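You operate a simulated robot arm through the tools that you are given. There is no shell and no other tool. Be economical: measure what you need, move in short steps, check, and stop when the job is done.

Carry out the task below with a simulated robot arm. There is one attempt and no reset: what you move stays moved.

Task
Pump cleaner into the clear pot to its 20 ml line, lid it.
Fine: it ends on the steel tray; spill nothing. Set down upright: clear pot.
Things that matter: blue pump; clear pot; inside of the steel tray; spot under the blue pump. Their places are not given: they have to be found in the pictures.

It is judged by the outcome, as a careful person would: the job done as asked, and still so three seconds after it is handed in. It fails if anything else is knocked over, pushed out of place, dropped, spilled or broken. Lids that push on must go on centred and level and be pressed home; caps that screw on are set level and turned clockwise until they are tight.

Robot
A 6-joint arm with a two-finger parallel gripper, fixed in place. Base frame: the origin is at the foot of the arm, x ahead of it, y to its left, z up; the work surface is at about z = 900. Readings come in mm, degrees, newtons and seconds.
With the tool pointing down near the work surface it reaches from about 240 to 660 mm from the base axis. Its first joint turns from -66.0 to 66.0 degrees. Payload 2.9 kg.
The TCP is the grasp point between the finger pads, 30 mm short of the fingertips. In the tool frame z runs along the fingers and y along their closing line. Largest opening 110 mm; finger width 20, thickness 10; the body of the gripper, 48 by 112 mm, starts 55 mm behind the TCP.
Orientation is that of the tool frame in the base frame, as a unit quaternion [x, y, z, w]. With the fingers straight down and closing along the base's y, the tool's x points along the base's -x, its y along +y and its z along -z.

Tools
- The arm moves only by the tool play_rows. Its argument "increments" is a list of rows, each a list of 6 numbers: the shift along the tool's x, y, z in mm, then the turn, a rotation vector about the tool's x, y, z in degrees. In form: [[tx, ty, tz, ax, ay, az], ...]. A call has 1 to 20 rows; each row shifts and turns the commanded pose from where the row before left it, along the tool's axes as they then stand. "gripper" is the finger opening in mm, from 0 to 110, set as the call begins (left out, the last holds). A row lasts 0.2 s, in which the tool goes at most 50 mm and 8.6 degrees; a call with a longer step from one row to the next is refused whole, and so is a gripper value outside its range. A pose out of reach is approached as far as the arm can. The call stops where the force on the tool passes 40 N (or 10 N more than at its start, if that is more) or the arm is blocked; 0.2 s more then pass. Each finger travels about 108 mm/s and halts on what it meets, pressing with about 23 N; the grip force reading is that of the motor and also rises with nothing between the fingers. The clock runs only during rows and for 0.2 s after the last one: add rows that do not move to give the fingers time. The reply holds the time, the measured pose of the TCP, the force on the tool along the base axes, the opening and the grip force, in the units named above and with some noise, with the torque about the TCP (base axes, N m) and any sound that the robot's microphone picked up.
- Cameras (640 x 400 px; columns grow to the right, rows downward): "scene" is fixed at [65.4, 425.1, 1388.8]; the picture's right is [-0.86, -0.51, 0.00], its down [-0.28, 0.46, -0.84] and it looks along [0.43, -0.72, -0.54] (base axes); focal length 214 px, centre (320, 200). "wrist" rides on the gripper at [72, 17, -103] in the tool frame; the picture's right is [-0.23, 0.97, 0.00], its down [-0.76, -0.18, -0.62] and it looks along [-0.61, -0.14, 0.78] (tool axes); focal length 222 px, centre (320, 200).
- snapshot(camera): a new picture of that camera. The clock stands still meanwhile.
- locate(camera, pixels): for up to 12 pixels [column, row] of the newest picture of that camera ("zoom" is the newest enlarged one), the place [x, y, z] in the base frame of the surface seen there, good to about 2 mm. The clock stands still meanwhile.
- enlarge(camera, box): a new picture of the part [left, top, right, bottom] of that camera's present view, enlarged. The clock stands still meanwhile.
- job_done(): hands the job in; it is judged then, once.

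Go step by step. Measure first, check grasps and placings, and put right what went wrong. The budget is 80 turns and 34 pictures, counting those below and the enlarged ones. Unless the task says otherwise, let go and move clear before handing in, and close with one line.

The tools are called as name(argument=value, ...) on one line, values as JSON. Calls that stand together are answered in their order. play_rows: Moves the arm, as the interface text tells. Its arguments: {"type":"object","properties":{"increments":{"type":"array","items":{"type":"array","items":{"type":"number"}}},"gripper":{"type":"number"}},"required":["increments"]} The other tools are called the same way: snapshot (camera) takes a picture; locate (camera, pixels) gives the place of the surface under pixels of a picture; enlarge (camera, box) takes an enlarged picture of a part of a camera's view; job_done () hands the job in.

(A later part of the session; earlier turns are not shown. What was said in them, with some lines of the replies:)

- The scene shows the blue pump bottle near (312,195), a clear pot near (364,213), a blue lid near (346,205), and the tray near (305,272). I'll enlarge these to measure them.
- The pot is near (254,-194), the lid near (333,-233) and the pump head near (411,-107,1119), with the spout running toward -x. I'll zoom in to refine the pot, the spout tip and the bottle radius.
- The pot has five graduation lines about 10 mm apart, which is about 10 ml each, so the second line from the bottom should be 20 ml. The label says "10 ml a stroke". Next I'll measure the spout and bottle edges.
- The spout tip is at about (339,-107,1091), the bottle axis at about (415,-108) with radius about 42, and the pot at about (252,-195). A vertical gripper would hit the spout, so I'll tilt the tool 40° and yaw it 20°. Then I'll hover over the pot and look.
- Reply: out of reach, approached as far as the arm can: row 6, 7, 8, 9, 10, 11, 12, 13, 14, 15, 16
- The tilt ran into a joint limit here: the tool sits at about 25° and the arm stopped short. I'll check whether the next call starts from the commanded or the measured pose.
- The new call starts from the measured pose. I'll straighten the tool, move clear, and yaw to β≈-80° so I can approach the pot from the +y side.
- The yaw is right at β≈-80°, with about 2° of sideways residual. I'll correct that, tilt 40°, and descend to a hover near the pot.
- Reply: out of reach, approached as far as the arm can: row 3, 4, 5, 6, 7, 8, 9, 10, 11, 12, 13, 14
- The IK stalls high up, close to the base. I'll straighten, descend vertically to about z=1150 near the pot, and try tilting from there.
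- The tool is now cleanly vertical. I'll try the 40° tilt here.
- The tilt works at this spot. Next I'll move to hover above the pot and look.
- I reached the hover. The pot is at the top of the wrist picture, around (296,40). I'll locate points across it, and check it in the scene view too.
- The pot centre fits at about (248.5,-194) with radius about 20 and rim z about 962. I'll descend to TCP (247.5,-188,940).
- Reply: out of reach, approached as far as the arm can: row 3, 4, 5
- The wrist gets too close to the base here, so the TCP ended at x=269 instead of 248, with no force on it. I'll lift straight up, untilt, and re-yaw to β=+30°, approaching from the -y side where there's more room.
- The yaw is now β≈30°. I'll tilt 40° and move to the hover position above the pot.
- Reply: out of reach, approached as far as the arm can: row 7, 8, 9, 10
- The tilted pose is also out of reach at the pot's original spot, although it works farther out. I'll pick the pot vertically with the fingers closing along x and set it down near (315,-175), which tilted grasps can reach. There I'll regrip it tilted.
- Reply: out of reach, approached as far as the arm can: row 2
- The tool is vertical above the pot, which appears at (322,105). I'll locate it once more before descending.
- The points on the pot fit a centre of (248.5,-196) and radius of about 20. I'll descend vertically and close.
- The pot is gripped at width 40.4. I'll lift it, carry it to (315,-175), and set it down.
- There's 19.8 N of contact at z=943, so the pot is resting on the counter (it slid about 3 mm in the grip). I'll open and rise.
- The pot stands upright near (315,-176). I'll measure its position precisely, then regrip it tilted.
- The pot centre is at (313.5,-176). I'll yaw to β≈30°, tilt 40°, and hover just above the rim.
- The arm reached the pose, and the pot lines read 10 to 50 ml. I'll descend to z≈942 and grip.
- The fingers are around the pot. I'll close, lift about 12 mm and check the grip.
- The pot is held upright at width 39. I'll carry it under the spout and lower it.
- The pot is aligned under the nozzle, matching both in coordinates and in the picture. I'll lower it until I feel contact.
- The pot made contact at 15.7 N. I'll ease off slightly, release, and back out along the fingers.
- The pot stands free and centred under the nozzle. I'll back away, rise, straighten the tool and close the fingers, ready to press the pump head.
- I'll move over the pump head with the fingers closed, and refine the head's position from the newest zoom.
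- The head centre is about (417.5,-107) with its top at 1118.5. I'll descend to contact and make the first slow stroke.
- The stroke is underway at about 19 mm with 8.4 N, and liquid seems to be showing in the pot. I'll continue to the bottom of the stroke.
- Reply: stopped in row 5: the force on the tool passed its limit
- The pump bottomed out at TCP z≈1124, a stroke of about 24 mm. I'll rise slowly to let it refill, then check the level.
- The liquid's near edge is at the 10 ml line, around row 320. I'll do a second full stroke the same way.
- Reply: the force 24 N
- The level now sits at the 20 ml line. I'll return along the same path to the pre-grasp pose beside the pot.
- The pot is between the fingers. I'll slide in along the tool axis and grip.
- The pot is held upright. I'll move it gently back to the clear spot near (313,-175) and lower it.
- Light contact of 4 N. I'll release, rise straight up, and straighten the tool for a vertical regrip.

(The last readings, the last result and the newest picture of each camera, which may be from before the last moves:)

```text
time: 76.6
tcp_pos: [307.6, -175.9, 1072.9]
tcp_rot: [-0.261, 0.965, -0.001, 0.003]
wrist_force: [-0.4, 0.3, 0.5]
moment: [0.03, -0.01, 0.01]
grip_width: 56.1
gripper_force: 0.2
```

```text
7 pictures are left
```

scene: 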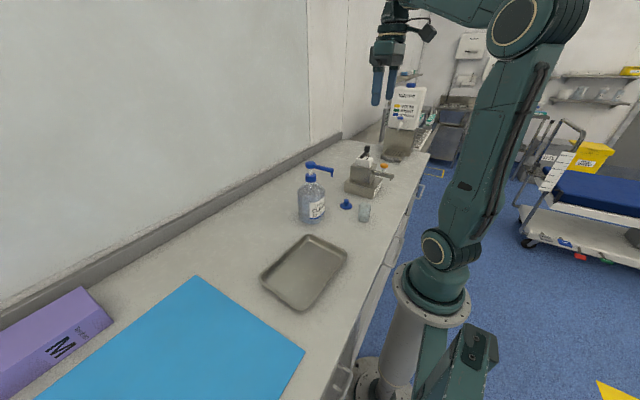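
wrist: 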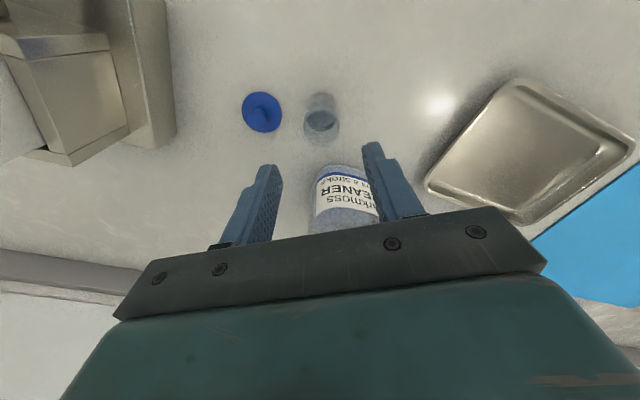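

The pot is upright and clear at (322,118). I'll locate the pot, lid and tray floor.

locate(camera="wrist", pixels=[[306, 130], [314, 138], [322, 140], [330, 138], [337, 128], [322, 120], [311, 100], [333, 100], [264, 98], [262, 116], [530, 150], [500, 120]])

```text
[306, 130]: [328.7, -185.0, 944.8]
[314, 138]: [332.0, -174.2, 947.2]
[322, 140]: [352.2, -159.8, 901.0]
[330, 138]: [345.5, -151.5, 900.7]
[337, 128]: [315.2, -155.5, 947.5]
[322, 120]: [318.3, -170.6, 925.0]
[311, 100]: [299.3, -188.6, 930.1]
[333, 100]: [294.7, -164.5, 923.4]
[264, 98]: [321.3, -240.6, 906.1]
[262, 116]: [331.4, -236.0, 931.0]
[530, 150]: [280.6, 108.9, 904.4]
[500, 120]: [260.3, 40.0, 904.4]
```

The pot centre is about (313.5,-174.5) and the tray floor is at z≈904.4. I'll descend vertically, grip the pot and lift it slightly.

play_rows(increments=[[-5.8, -1.8, 0, 0, 0, 0], [0, 0, 33, 0, 0, 0], [0, 0, 33, 0, 0, 0], [0, 0, 33, 0, 0, 0], [0, 0, 32, 0, 0, 0], [0, 0, 0, 0, 0, 0]])

play_rows(gripper=28, increments=[[0, 0, 0, 0, 0, 0], [0, 0, 0, 0, 0, 0], [0, 0, 0, 0, 0, 0], [0, 0, -4, 0, 0, 0], [0, 0, -6, 0, 0, 0], [0, 0, -6, 0, 0, 0], [0, 0, -6, 0, 0, 0], [0, 0, -6, 0, 0, 0], [0, 0, -4, 0, 0, 0], [0, 0, 0, 0, 0, 0]])

```text
time: 78.0
tcp_pos: [316.8, -177.3, 941.6]
tcp_rot: [-0.262, 0.965, -0.001, 0.003]
wrist_force: [0.2, -0.1, 0.0]
moment: [0.0, 0.0, 0.0]
grip_width: 56.0
gripper_force: 0.0
```

```text
time: 80.2
tcp_pos: [315.6, -175.2, 975.3]
tcp_rot: [-0.261, 0.965, -0.001, 0.003]
wrist_force: [0.7, -0.7, -0.3]
moment: [0.0, 0.0, 0.03]
grip_width: 38.5
gripper_force: 23.1
```

The pot is held at width 38.5 and lifted 33 mm. I'll carry it smoothly around the spout's near side toward the tray.

play_rows(increments=[[4, 3.5, 0, 0, 0, 0], [8, 7.1, 0, 0, 0, 0], [8, 7.1, 0, 0, 0, 0], [8, 7.1, 0, 0, 0, 0], [8, 7.1, 0, 0, 0, 0], [4, 3.5, 0, 0, 0, 0], [-3, 5, 0, 0, 0, 0], [-5.9, 10.1, 0, 0, 0, 0], [-5.9, 10.1, 0, 0, 0, 0], [-5.9, 10.1, 0, 0, 0, 0], [-5.9, 10.1, 0, 0, 0, 0], [-5.9, 10.1, 0, 0, 0, 0], [-5.9, 10.1, 0, 0, 0, 0], [-5.9, 10.1, 0, 0, 0, 0], [-5.9, 10.1, 0, 0, 0, 0], [-5.9, 10.1, 0, 0, 0, 0], [-5.9, 10.1, 0, 0, 0, 0], [-3, 5, 0, 0, 0, 0], [0, 0, 0, 0, 0, 0]])

```text
time: 84.2
tcp_pos: [261.3, -35.8, 973.1]
tcp_rot: [-0.261, 0.965, -0.001, 0.003]
wrist_force: [-0.2, 0.3, 0.0]
moment: [0.02, 0.01, 0.01]
grip_width: 38.5
gripper_force: 23.5
```

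play_rows(increments=[[-4, 3.8, 0, 0, 0, 0], [-8, 7.5, 0, 0, 0, 0], [-8, 7.5, 0, 0, 0, 0], [-8, 7.5, 0, 0, 0, 0], [-8, 7.5, 0, 0, 0, 0], [-8, 7.5, 0, 0, 0, 0], [-8, 7.5, 0, 0, 0, 0], [-8, 7.5, 0, 0, 0, 0], [-8, 7.5, 0, 0, 0, 0], [-8, 7.5, 0, 0, 0, 0], [-8, 7.5, 0, 0, 0, 0], [-8, 7.5, 0, 0, 0, 0], [-8, 7.5, 0, 0, 0, 0], [-4, 3.8, 0, 0, 0, 0], [0, 0, 0, 0, 0, 0], [0, 0, 6, 0, 0, 0], [0, 0, 7, 0, 0, 0], [0, 0, 6, 0, 0, 0], [0, 0, 4, 0, 0, 0], [0, 0, 0, 0, 0, 0]])

play_rows(increments=[[0, 0, 1, 0, 0, 0], [0, 0, 1, 0, 0, 0], [0, 0, 1, 0, 0, 0], [0, 0, 0, 0, 0, 0]])

```text
time: 88.4
tcp_pos: [301.8, 100.8, 950.5]
tcp_rot: [-0.26, 0.965, -0.002, 0.002]
wrist_force: [0.4, -0.5, -0.7]
moment: [0.03, 0.0, -0.02]
grip_width: 38.3
gripper_force: 22.8
```

```text
time: 89.4
tcp_pos: [301.4, 101.1, 947.5]
tcp_rot: [-0.262, 0.965, -0.001, 0.003]
wrist_force: [0.0, 0.9, -1.3]
moment: [0.0, 0.01, -0.01]
grip_width: 38.5
gripper_force: 22.6
```

play_rows(increments=[[0, 0, 1, 0, 0, 0], [0, 0, 1, 0, 0, 0], [0, 0, 0, 0, 0, 0]])

```text
time: 90.2
tcp_pos: [303.2, 102.8, 946.1]
tcp_rot: [-0.261, 0.965, -0.001, 0.002]
wrist_force: [0.1, 0.1, -0.5]
moment: [0.01, -0.01, 0.01]
grip_width: 38.7
gripper_force: 23.4
```

play_rows(increments=[[0, 0, 0.8, 0, 0, 0], [0, 0, 0.8, 0, 0, 0], [0, 0, 0, 0, 0, 0]])

```text
time: 91.0
tcp_pos: [303.8, 101.4, 944.3]
tcp_rot: [-0.262, 0.965, -0.001, 0.003]
wrist_force: [-1.7, -1.1, 6.8]
moment: [0.03, 0.03, 0.04]
grip_width: 38.7
gripper_force: 22.5
```

The pot is on the tray floor with 6.8 N of contact. I'll release, rise and look.

play_rows(gripper=60, increments=[[0, 0, 0, 0, 0, 0], [0, 0, 0, 0, 0, 0], [0, 0, 0, 0, 0, 0], [0, 0, -10, 0, 0, 0], [0, 0, -30, 0, 0, 0], [0, 0, -40, 0, 0, 0], [0, 0, -40, 0, 0, 0], [0, 0, -40, 0, 0, 0], [0, 0, 0, 0, 0, 0]])

enlarge(camera="wrist", box=[240, 40, 400, 140])

```text
time: 93.0
tcp_pos: [305.7, 102.6, 1105.1]
tcp_rot: [-0.261, 0.965, -0.002, 0.002]
wrist_force: [-0.1, 0.7, 0.0]
moment: [-0.03, 0.04, 0.01]
grip_width: 59.9
gripper_force: 0.1
```

```text
4.00 times, centred on (320, 90) of wrist
```

zoom: 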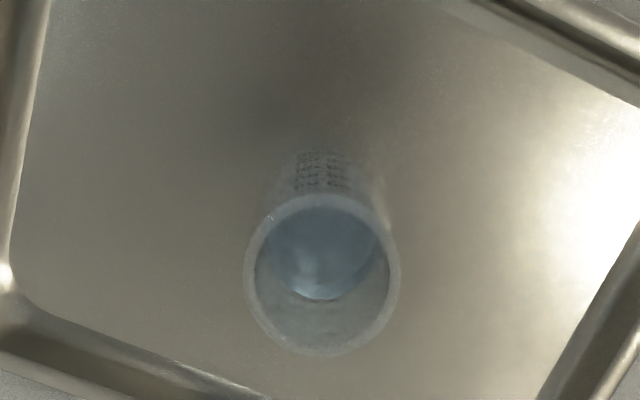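

The rim ring is clearly visible, centred at zoom (322,275). I'll locate points around it.

locate(camera="zoom", pixels=[[250, 275], [395, 275], [322, 200], [322, 351], [271, 221], [373, 221], [271, 331], [373, 331], [250, 260], [395, 290]])

```text
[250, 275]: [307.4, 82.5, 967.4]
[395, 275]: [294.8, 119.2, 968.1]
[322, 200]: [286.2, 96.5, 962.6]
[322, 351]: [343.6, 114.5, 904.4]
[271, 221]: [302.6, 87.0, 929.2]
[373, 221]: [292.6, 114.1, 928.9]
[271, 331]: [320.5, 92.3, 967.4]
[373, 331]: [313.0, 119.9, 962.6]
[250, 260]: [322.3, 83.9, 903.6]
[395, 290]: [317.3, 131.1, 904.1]
```

The rim is centred at about (302.7,102) with its top at z≈967. I'll rise over the pump and go look at the lid.

play_rows(gripper=50, increments=[[0, 0, -48, 0, 0, 0], [0, 0, -48, 0, 0, 0], [19.5, -36.7, 0, 0, 0, 0], [19.5, -36.7, 0, 0, 0, 0], [19.5, -36.7, 0, 0, 0, 0], [19.5, -36.7, 0, 0, 0, 0], [19.5, -36.7, 0, 0, 0, 0], [19.5, -36.7, 0, 0, 0, 0], [19.5, -36.7, 0, 0, 0, 0], [19.5, -36.7, 0, 0, 0, 0], [0, 0, 35, 0, 0, 0], [0, 0, 35, 0, 0, 0], [0, 0, 35, 0, 0, 0], [0, 0, 35, 0, 0, 0], [0, 0, 0, 0, 0, 0]])

enlarge(camera="wrist", box=[256, 50, 384, 130])

```text
time: 96.2
tcp_pos: [317.8, -231.2, 1063.2]
tcp_rot: [-0.261, 0.965, -0.001, 0.003]
wrist_force: [-0.3, -0.1, 0.7]
moment: [0.03, 0.01, -0.02]
grip_width: 50.2
gripper_force: 0.0
```

```text
5.00 times, centred on (320, 90) of wrist
```

zoom: 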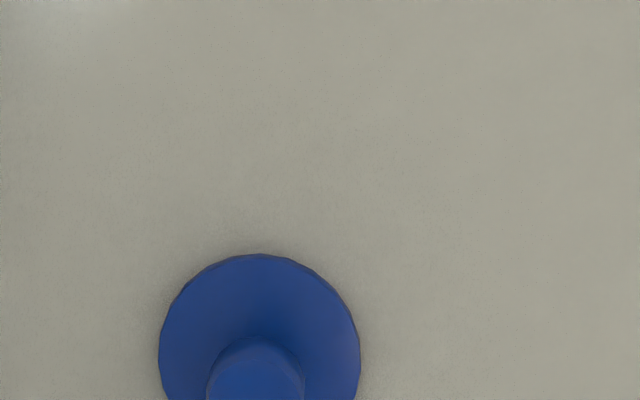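

locate(camera="zoom", pixels=[[164, 348], [355, 348], [258, 258], [190, 292], [326, 288], [258, 362], [212, 390], [299, 390], [225, 365], [290, 362], [258, 395]])

```text
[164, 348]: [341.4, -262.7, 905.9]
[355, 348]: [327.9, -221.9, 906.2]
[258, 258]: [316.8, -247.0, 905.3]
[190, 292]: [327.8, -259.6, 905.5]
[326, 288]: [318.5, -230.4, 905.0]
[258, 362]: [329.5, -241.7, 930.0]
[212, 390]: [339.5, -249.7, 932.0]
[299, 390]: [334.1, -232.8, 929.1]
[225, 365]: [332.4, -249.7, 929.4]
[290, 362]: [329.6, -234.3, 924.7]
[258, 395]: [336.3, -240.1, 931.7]
```

The lid centre fits at (336.8,-241.4), with the flange top at z≈905.5 and the knob top at z≈931. I'll descend and grip the knob near the fingertips.

play_rows(increments=[[-11.2, -18.4, 0, 0, 0, 0], [0, 0, 35, 0, 0, 0], [0, 0, 35, 0, 0, 0], [0, 0, 35, 0, 0, 0], [0, 0, 12, 0, 0, 0], [0, 0, 6, 0, 0, 0], [0, 0, 0, 0, 0, 0]])

play_rows(gripper=8, increments=[[0, 0, 0, 0, 0, 0], [0, 0, 0, 0, 0, 0], [0, 0, 0, 0, 0, 0], [0, 0, 0, 0, 0, 0]])

snapshot(camera="wrist")

```text
time: 97.8
tcp_pos: [335.8, -240.0, 937.1]
tcp_rot: [-0.262, 0.965, -0.001, 0.002]
wrist_force: [-0.6, 0.5, 0.4]
moment: [-0.03, 0.02, 0.05]
grip_width: 50.1
gripper_force: 0.1
```

```text
time: 98.8
tcp_pos: [335.7, -240.0, 938.2]
tcp_rot: [-0.261, 0.965, -0.001, 0.003]
wrist_force: [0.2, 0.3, -0.1]
moment: [-0.01, 0.04, 0.01]
grip_width: 20.1
gripper_force: 22.8
```

```text
4 pictures are left
```

wrist: 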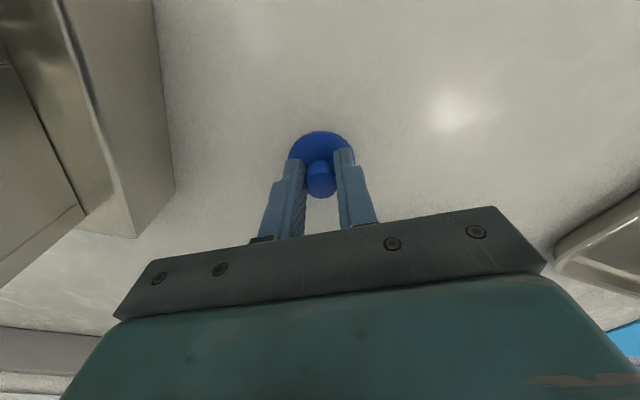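

The knob is gripped at 20 mm. I'll locate the lid flange and knob relative to the TCP, for centring along the pad width.

locate(camera="wrist", pixels=[[320, 133], [300, 138], [342, 139], [291, 150], [352, 150], [310, 190], [331, 190], [321, 195], [321, 182], [321, 172]])

```text
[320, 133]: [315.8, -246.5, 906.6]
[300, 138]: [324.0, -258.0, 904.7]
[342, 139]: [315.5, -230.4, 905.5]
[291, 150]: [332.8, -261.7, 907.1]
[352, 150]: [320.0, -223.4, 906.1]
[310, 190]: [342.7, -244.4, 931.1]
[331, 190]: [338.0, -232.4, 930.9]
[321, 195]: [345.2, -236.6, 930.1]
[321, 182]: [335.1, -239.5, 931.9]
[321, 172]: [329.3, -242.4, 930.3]
```

The lid is centred on the TCP to within about 1 mm. I'll lift over the pump and hover above the pot.

play_rows(increments=[[0, 0, -8, 0, 0, 0], [0, 0, -40, 0, 0, 0], [0, 0, -45, 0, 0, 0], [0, 0, -45, 0, 0, 0], [0, 0, -45, 0, 0, 0], [0, 0, -45, 0, 0, 0], [0, 0, -40, 0, 0, 0], [-18.05, 38.95, 0, 0, 0, 0], [-18.05, 38.95, 0, 0, 0, 0], [-18.05, 38.95, 0, 0, 0, 0], [-18.05, 38.95, 0, 0, 0, 0], [-18.05, 38.95, 0, 0, 0, 0], [-18.05, 38.95, 0, 0, 0, 0], [-18.05, 38.95, 0, 0, 0, 0], [-18.05, 38.95, 0, 0, 0, 0], [0, 0, 0, 0, 0, 0]])

play_rows(increments=[[0, 0, 45, 0, 0, 0], [0, 0, 45, 0, 0, 0], [0, 0, 45, 0, 0, 0], [0, 0, 20, 0, 0, 0], [0, 0, 0, 0, 0, 0]])

```text
time: 102.2
tcp_pos: [303.0, 102.5, 1206.5]
tcp_rot: [-0.262, 0.965, -0.001, 0.003]
wrist_force: [0.5, 0.3, 0.4]
moment: [0.01, 0.0, 0.01]
grip_width: 20.2
gripper_force: 22.8
```

```text
time: 103.4
tcp_pos: [302.3, 100.4, 1050.8]
tcp_rot: [-0.261, 0.965, -0.001, 0.003]
wrist_force: [-0.2, 0.3, -0.3]
moment: [-0.02, 0.03, 0.02]
grip_width: 20.1
gripper_force: 22.7
```

I'll lower to just above the rim and check the alignment in the scene view.

play_rows(increments=[[0, 0, 20, 0, 0, 0], [0, 0, 14, 0, 0, 0], [0, 0, 0, 0, 0, 0], [0, 0, 0, 0, 0, 0]])

enlarge(camera="scene", box=[281, 230, 329, 270])

```text
time: 104.4
tcp_pos: [301.3, 101.0, 1017.4]
tcp_rot: [-0.261, 0.965, -0.002, 0.003]
wrist_force: [-0.8, 0.5, 0.6]
moment: [0.03, 0.02, 0.01]
grip_width: 20.2
gripper_force: 22.9
```

```text
10.00 times, centred on (305, 250) of scene
```

zoom: 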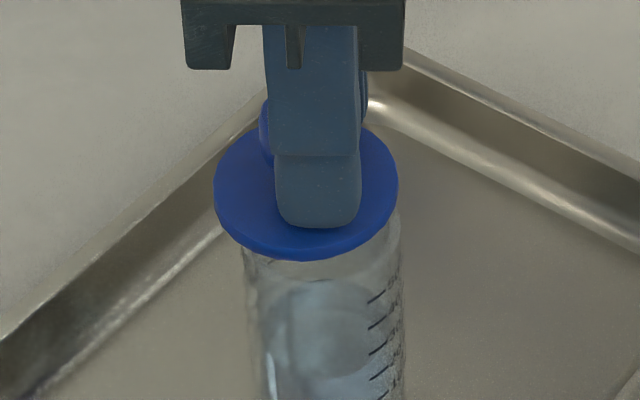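

The lid spans 214–398 (centre about 306), while the pot edges are about 243–402 (centre about 322), so there may be an offset of roughly 4 mm. I'll measure both.

locate(camera="zoom", pixels=[[217, 185], [395, 190], [240, 225], [375, 225], [306, 245], [306, 254], [250, 275], [270, 290], [320, 275], [360, 275], [395, 275], [300, 320]])

```text
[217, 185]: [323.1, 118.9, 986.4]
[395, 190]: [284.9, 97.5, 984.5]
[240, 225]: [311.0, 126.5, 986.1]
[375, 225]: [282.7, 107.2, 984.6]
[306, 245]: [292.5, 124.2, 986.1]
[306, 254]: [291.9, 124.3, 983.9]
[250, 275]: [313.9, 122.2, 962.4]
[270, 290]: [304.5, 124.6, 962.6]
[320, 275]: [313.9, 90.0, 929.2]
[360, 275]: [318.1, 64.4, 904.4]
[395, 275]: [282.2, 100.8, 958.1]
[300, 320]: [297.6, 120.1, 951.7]
```

With the lid's true diameter of 48 mm, the pick-time data also show the lid sitting about 3 mm toward -x_tool of the TCP, which agrees with the picture. I'll shift +3.3 mm along tool x and re-check.

play_rows(increments=[[3.3, 0, 0, 0, 0, 0], [0, 0, 4, 0, 0, 0], [0, 0, 0, 0, 0, 0]])

enlarge(camera="scene", box=[281, 235, 329, 275])

```text
time: 105.2
tcp_pos: [300.3, 98.0, 1012.9]
tcp_rot: [-0.261, 0.965, -0.002, 0.003]
wrist_force: [0.1, 1.1, 0.2]
moment: [0.03, 0.0, 0.02]
grip_width: 20.1
gripper_force: 22.7
```

```text
10.00 times, centred on (305, 255) of scene
```

zoom: 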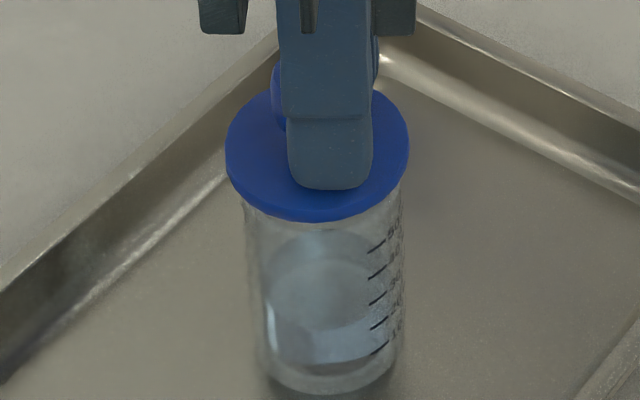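

The lid centre is now 317.5 against the pot's ~324.5, leaving about 1.6 mm. I'll shift the last bit and lower gently.

play_rows(increments=[[1.6, 0, 0, 0, 0, 0], [0, 0, 2, 0, 0, 0], [0, 0, 2, 0, 0, 0], [0, 0, 1.5, 0, 0, 0], [0, 0, 1, 0, 0, 0], [0, 0, 0, 0, 0, 0]])

```text
time: 106.6
tcp_pos: [298.2, 98.5, 1006.4]
tcp_rot: [-0.262, 0.965, -0.001, 0.004]
wrist_force: [-0.4, -0.2, 0.0]
moment: [-0.01, -0.01, -0.03]
grip_width: 20.1
gripper_force: 22.6
```

play_rows(increments=[[0, 0, 1, 0, 0, 0], [0, 0, 1, 0, 0, 0], [0, 0, 1, 0, 0, 0], [0, 0, 0, 0, 0, 0]])

```text
time: 107.6
tcp_pos: [298.8, 98.9, 1004.9]
tcp_rot: [-0.262, 0.965, -0.001, 0.005]
wrist_force: [-2.7, -0.2, 26.2]
moment: [0.04, 0.03, -0.05]
grip_width: 20.2
gripper_force: 22.9
heard: snap
```

I heard a snap at 26 N, so the lid clicked on. I'll release, rise and check.

play_rows(gripper=44, increments=[[0, 0, 0, 0, 0, 0], [0, 0, 0, 0, 0, 0], [0, 0, 0, 0, 0, 0], [0, 0, -10, 0, 0, 0], [0, 0, -30, 0, 0, 0], [0, 0, -40, 0, 0, 0], [0, 0, 0, 0, 0, 0]])

enlarge(camera="scene", box=[281, 235, 329, 275])

```text
time: 109.2
tcp_pos: [299.6, 99.5, 1083.4]
tcp_rot: [-0.262, 0.965, -0.001, 0.003]
wrist_force: [0.5, -1.0, 0.2]
moment: [-0.02, 0.0, 0.02]
grip_width: 44.0
gripper_force: 0.2
```

```text
10.00 times, centred on (305, 255) of scene
```

zoom: 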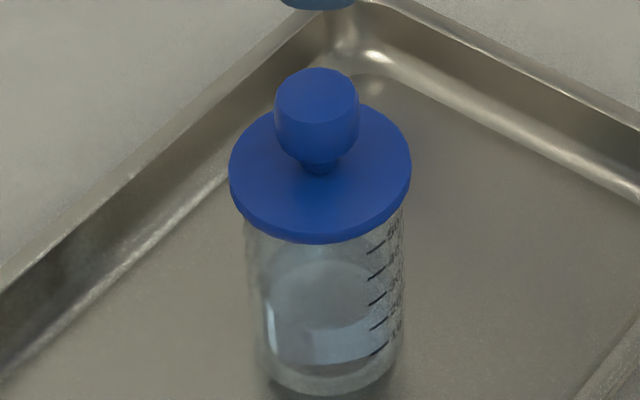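

The lid is seated, and the pot is upright on the tray with liquid at the 20 ml line. I'll check that the flange is level.

locate(camera="zoom", pixels=[[236, 165], [404, 165], [320, 228], [260, 130], [378, 125], [260, 205], [380, 205], [317, 82]])

```text
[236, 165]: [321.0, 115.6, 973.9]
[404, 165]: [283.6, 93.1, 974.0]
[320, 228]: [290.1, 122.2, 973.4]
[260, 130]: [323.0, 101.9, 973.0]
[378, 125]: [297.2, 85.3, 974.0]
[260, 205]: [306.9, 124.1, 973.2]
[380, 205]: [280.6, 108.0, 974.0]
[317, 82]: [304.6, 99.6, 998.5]
```

The flange is level at z≈973.5 all round, flush on the rim, and the gripper is clear. I'm handing the job in.

job_done()

```text
The job is handed in.
```

The clear pot holds cleaner to its 20 ml line from two full pump strokes. Its lid snapped on level and it stands upright on the steel tray; I saw no spills and nothing else knocked.
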